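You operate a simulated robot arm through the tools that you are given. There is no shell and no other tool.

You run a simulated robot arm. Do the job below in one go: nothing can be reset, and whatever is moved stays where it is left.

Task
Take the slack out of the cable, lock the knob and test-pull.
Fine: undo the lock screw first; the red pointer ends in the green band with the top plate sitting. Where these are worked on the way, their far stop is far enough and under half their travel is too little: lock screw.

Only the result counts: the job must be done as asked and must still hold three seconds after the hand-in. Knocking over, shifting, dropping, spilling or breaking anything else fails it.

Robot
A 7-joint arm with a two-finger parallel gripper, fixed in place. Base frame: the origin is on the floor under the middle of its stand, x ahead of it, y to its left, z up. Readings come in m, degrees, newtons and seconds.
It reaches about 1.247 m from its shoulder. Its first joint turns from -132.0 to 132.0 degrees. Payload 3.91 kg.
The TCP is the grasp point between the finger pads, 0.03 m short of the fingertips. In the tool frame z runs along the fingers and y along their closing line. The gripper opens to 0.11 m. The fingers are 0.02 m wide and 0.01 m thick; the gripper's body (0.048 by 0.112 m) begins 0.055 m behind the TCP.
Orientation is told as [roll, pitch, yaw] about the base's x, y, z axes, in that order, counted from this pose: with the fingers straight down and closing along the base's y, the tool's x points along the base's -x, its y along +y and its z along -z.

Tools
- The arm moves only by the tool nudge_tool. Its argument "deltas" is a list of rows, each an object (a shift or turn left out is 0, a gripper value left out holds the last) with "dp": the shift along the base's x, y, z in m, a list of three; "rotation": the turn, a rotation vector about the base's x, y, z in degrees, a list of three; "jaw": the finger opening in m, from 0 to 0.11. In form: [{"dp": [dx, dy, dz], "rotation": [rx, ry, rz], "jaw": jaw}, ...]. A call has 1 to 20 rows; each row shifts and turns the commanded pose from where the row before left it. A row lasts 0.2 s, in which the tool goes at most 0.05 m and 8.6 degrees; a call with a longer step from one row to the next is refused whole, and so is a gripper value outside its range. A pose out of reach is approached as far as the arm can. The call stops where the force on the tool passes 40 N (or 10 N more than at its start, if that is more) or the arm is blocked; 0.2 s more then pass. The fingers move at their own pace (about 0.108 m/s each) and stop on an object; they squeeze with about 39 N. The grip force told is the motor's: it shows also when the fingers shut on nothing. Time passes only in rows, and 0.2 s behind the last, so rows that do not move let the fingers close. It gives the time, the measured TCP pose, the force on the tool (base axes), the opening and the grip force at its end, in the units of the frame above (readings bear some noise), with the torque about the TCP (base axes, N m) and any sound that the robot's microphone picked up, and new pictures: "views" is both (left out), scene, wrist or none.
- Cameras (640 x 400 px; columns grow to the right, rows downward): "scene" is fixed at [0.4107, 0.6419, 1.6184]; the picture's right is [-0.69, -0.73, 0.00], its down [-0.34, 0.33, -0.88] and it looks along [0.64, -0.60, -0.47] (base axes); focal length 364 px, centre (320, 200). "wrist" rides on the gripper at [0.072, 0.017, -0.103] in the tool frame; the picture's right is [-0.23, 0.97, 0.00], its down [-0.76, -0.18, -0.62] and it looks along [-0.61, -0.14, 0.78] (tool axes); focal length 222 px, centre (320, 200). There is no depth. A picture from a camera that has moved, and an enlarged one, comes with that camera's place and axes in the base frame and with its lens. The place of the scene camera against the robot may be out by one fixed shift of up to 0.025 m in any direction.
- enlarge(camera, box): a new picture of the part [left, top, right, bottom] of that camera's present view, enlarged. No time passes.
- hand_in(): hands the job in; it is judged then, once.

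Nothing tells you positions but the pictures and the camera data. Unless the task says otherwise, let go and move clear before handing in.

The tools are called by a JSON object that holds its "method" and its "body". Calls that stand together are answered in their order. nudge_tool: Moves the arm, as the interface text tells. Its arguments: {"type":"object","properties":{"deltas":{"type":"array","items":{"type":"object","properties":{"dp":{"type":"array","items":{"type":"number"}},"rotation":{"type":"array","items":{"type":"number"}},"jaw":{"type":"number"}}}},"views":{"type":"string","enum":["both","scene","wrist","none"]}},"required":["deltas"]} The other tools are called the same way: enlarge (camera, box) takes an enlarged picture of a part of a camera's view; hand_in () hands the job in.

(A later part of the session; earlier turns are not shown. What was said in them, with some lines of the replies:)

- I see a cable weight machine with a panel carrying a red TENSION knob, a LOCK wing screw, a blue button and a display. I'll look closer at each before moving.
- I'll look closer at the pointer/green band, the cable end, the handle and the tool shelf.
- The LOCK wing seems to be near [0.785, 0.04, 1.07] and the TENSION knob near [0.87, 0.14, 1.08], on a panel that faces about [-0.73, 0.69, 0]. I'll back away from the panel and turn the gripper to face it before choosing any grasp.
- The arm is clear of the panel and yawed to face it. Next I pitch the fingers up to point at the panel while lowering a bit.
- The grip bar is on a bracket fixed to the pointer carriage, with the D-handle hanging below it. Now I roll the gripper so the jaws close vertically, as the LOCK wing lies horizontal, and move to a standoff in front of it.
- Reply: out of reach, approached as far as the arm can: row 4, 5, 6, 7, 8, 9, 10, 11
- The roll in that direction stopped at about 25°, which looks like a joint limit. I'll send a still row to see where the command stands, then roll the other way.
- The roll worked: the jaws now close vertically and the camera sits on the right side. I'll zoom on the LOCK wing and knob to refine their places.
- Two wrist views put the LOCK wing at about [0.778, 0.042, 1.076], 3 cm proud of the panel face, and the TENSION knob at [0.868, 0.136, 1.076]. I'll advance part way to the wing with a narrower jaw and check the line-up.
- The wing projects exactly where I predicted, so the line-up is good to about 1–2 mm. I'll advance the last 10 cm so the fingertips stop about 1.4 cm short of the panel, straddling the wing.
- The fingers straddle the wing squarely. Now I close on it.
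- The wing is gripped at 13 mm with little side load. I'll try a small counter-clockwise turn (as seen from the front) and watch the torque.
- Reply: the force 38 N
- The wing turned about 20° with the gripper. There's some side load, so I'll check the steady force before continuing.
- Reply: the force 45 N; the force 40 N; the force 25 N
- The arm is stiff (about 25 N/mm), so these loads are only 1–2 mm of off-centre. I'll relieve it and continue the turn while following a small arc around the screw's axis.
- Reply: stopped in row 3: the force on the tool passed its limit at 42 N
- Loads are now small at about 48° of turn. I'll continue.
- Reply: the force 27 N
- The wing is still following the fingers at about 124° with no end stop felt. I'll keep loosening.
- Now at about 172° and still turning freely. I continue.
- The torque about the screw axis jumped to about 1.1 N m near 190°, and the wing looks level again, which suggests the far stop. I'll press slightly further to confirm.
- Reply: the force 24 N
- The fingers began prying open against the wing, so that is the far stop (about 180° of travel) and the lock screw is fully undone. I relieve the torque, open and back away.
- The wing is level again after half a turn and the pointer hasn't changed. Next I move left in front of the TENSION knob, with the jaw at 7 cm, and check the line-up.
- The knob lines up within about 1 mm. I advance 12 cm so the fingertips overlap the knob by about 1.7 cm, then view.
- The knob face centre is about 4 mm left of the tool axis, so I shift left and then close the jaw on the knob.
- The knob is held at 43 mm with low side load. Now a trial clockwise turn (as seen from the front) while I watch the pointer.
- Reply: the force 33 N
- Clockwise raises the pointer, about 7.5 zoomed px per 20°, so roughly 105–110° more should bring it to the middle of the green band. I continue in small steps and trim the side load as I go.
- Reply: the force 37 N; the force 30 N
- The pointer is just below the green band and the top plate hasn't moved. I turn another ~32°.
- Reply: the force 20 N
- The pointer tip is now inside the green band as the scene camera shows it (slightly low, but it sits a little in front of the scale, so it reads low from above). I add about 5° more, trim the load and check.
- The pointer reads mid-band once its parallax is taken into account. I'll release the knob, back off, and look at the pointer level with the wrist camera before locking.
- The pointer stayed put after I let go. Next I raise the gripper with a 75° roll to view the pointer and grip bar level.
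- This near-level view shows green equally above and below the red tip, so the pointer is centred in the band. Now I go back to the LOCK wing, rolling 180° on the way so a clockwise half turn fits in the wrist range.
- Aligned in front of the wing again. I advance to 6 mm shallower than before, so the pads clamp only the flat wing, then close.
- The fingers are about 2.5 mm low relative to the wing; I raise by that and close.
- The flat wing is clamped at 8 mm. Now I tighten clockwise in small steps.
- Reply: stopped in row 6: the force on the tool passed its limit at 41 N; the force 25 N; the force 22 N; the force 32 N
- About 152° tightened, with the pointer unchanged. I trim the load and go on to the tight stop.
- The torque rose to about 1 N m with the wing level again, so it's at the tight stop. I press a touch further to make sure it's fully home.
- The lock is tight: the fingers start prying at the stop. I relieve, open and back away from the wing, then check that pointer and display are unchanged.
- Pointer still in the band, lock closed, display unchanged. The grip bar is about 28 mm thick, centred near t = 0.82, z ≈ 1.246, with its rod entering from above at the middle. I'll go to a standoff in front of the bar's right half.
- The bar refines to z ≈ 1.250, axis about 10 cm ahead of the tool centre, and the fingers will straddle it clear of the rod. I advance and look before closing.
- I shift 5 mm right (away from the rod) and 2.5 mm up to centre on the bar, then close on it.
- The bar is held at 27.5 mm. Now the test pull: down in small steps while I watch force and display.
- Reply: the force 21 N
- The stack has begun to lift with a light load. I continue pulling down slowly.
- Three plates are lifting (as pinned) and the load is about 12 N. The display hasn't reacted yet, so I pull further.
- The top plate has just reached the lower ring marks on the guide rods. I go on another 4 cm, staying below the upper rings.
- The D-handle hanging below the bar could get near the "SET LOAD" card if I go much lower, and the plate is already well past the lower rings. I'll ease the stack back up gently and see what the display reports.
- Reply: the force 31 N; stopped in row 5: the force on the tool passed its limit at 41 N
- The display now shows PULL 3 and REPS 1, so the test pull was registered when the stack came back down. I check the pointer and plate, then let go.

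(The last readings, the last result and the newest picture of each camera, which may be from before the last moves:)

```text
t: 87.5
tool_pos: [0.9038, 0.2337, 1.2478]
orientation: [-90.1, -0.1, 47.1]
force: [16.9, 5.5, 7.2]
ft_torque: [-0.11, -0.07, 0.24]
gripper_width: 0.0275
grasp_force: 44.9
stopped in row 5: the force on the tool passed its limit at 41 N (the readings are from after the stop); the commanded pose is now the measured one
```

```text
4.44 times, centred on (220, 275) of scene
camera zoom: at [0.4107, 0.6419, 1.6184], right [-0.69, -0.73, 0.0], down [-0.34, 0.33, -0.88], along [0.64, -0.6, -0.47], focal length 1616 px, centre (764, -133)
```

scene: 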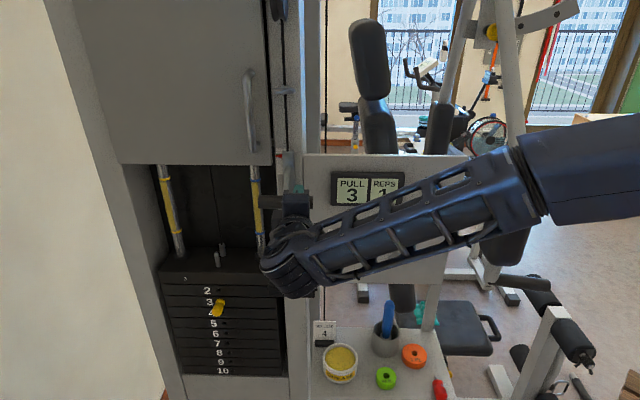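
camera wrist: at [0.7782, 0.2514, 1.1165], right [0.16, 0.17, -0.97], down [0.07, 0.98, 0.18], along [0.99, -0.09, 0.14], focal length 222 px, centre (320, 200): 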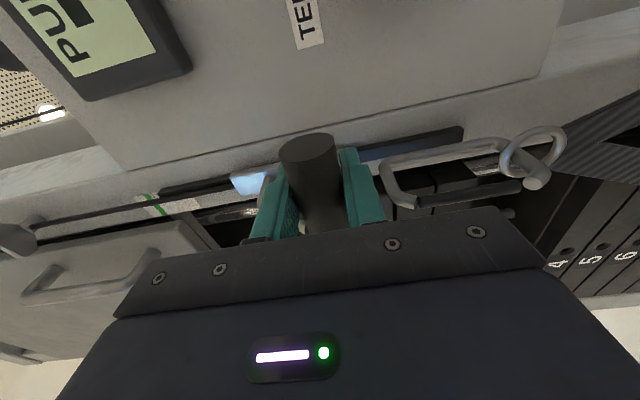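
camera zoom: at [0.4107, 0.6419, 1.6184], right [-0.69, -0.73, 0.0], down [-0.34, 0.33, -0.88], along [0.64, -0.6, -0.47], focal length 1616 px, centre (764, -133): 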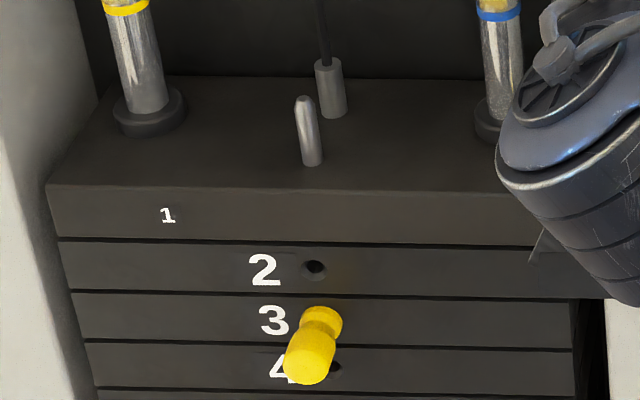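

The plate is seated and the pointer is in the band. I relax the last half millimetre, open the jaw and back straight out.

{"method": "nudge_tool", "body": {"deltas": [{"dp": [0.0004, 0.0002, 0.0004]}, {"jaw": 0.07}, {"dp": [0, 0, 0]}, {"dp": [0, 0, 0]}, {"dp": [-0.0175, 0.0164, 0]}, {"dp": [-0.0175, 0.0164, 0]}, {"dp": [-0.0175, 0.0164, 0]}, {"dp": [-0.0175, 0.0164, 0]}, {"dp": [-0.0175, 0.0164, 0]}, {"dp": [-0.0175, 0.0164, 0]}, {"dp": [0, 0, 0]}], "views": "both"}}

{"method": "enlarge", "body": {"camera": "scene", "box": [260, 140, 320, 180]}}

{"method": "enlarge", "body": {"camera": "wrist", "box": [200, 60, 340, 180]}}

```text
t: 89.9
tool_pos: [0.7988, 0.3331, 1.2484]
orientation: [-89.9, 0.1, 47.0]
force: [0.1, -0.6, 0.6]
ft_torque: [0.02, 0.0, 0.01]
gripper_width: 0.07
grasp_force: 0.1
camera wrist: at [0.6735, 0.3509, 1.2319], right [0.15, 0.17, -0.97], down [0.06, 0.98, 0.18], along [0.99, -0.09, 0.14], focal length 222 px, centre (320, 200)
```

scene: 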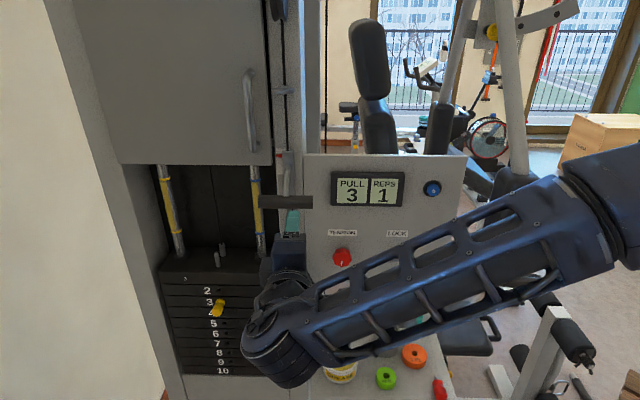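
wrist: 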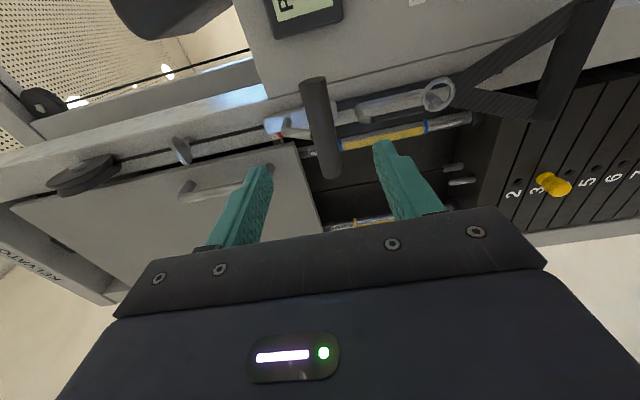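

```text
10.00 times, centred on (290, 160) of scene
camera zoom: at [0.4107, 0.6419, 1.6184], right [-0.69, -0.73, 0.0], down [-0.34, 0.33, -0.88], along [0.64, -0.6, -0.47], focal length 3637 px, centre (620, 600)
```

zoom: 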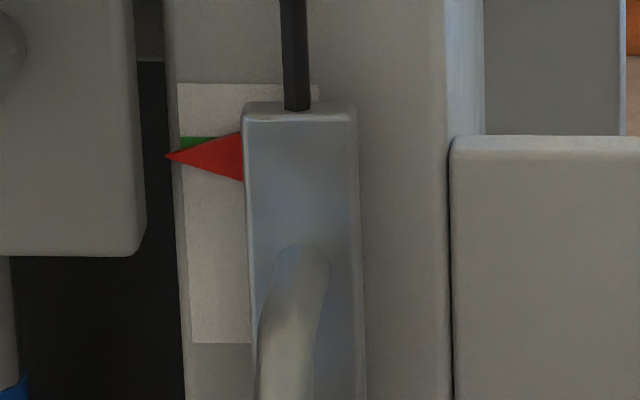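

```text
3.33 times, centred on (270, 120) of wrist
camera zoom: at [0.6735, 0.3509, 1.2319], right [0.15, 0.17, -0.97], down [0.06, 0.98, 0.18], along [0.99, -0.09, 0.14], focal length 740 px, centre (487, 467)
```

zoom: 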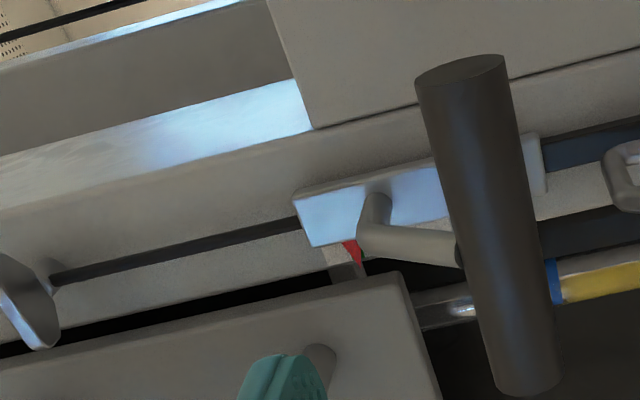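

The pointer is back at mid-band, PULL 3 / REPS 1 is showing and the plate is seated. I move the arm clear to check everything else before handing in.

{"method": "nudge_tool", "body": {"deltas": [{"dp": [-0.0274, -0.0166, -0.002]}, {"dp": [-0.0274, -0.0166, -0.002]}, {"dp": [-0.0274, -0.0166, -0.002]}, {"dp": [-0.0274, -0.0166, -0.002]}, {"dp": [-0.0274, -0.0166, -0.002]}, {"dp": [-0.0274, -0.0166, -0.002]}, {"dp": [-0.0274, -0.0166, -0.002]}, {"dp": [-0.0274, -0.0166, -0.002]}, {"dp": [0, 0, 0]}, {"dp": [0, 0, 0]}, {"dp": [0, 0, 0]}], "views": "both"}}

{"method": "enlarge", "body": {"camera": "scene", "box": [140, 140, 460, 400]}}

{"method": "enlarge", "body": {"camera": "scene", "box": [320, 220, 430, 290]}}

{"method": "enlarge", "body": {"camera": "scene", "box": [260, 140, 320, 180]}}

{"method": "enlarge", "body": {"camera": "scene", "box": [150, 230, 290, 320]}}

```text
t: 92.3
tool_pos: [0.5781, 0.2017, 1.2327]
orientation: [-90.0, 0.0, 47.0]
force: [0.4, 0.1, -0.4]
ft_torque: [-0.03, 0.03, -0.02]
gripper_width: 0.0699
grasp_force: 0.1
camera wrist: at [0.4525, 0.2185, 1.2156], right [0.15, 0.17, -0.97], down [0.06, 0.98, 0.18], along [0.99, -0.09, 0.14], focal length 222 px, centre (320, 200)
```

scene: 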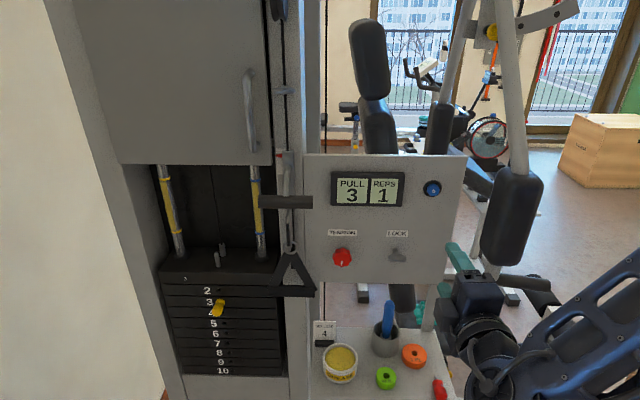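
wrist: 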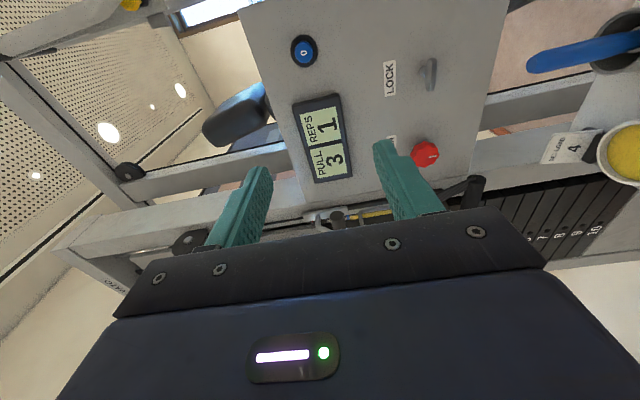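

```text
1.54 times, centred on (300, 270) of scene
camera zoom: at [0.4107, 0.6419, 1.6184], right [-0.69, -0.73, 0.0], down [-0.34, 0.33, -0.88], along [0.64, -0.6, -0.47], focal length 560 px, centre (351, 92)
```

zoom: 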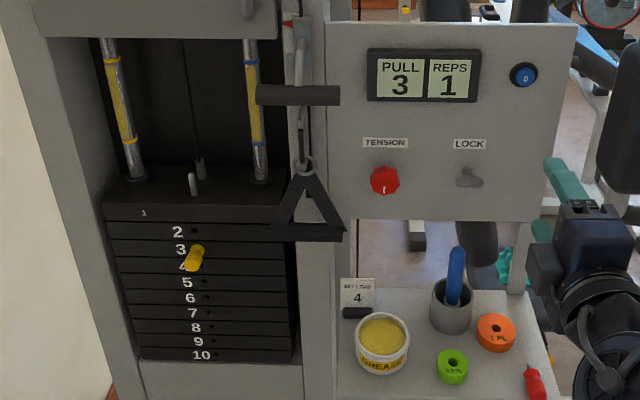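

```text
5.71 times, centred on (375, 255) of scene
camera zoom: at [0.4107, 0.6419, 1.6184], right [-0.69, -0.73, 0.0], down [-0.34, 0.33, -0.88], along [0.64, -0.6, -0.47], focal length 2078 px, centre (6, -114)
```

zoom: 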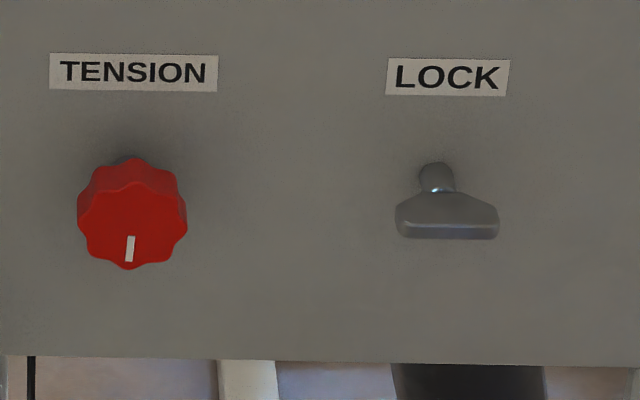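

```text
10.00 times, centred on (290, 160) of scene
camera zoom: at [0.4107, 0.6419, 1.6184], right [-0.69, -0.73, 0.0], down [-0.34, 0.33, -0.88], along [0.64, -0.6, -0.47], focal length 3637 px, centre (620, 600)
```

zoom: 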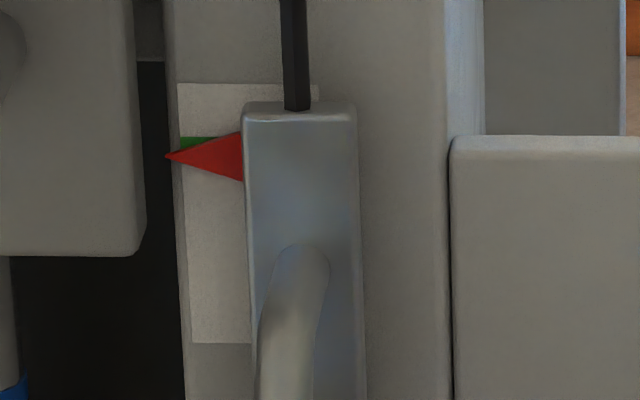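

```text
4.44 times, centred on (220, 275) of scene
camera zoom: at [0.4107, 0.6419, 1.6184], right [-0.69, -0.73, 0.0], down [-0.34, 0.33, -0.88], along [0.64, -0.6, -0.47], focal length 1616 px, centre (764, -133)
```

zoom: 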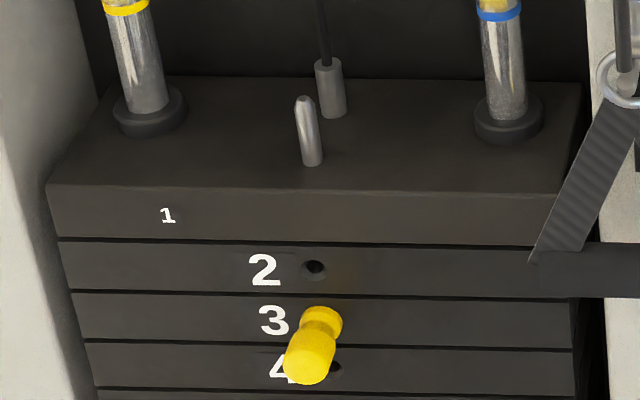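

All the checks look right: the wing is back at its tight stop, the pointer is centred in the green band and the top plate is seated. The display reads PULL 3 / REPS 1, nothing on the shelf has moved, and the arm is clear. I'm handing in.

{"method": "hand_in", "body": {}}

```text
The job is handed in.
```

The job is done and handed in; I don't have the judge's verdict yet.

- **Lock screw:** I undid it first, about half a turn counter-clockwise to its far stop. After setting the tension I turned it back to its tight stop, where the torque reached about 1 N m.
- **Cable slack:** I turned the TENSION knob about 117° clockwise. The red pointer sits at the middle of the green band, which I confirmed with a near-level wrist camera view. It was still there after the pull.
- **Test pull:** I pulled the grip bar down about 12 cm and eased it back. The display went from "–" and 0 to PULL 3 and REPS 1.
- **End state:** The top plate is sitting, nothing on the shelf appears to have moved, and the gripper is open and clear of the machine.

The weight pin was in plate 3 when I started, while the card on the shelf says "SET LOAD 4". You didn't ask for the load to be changed, so I left the pin where it was.
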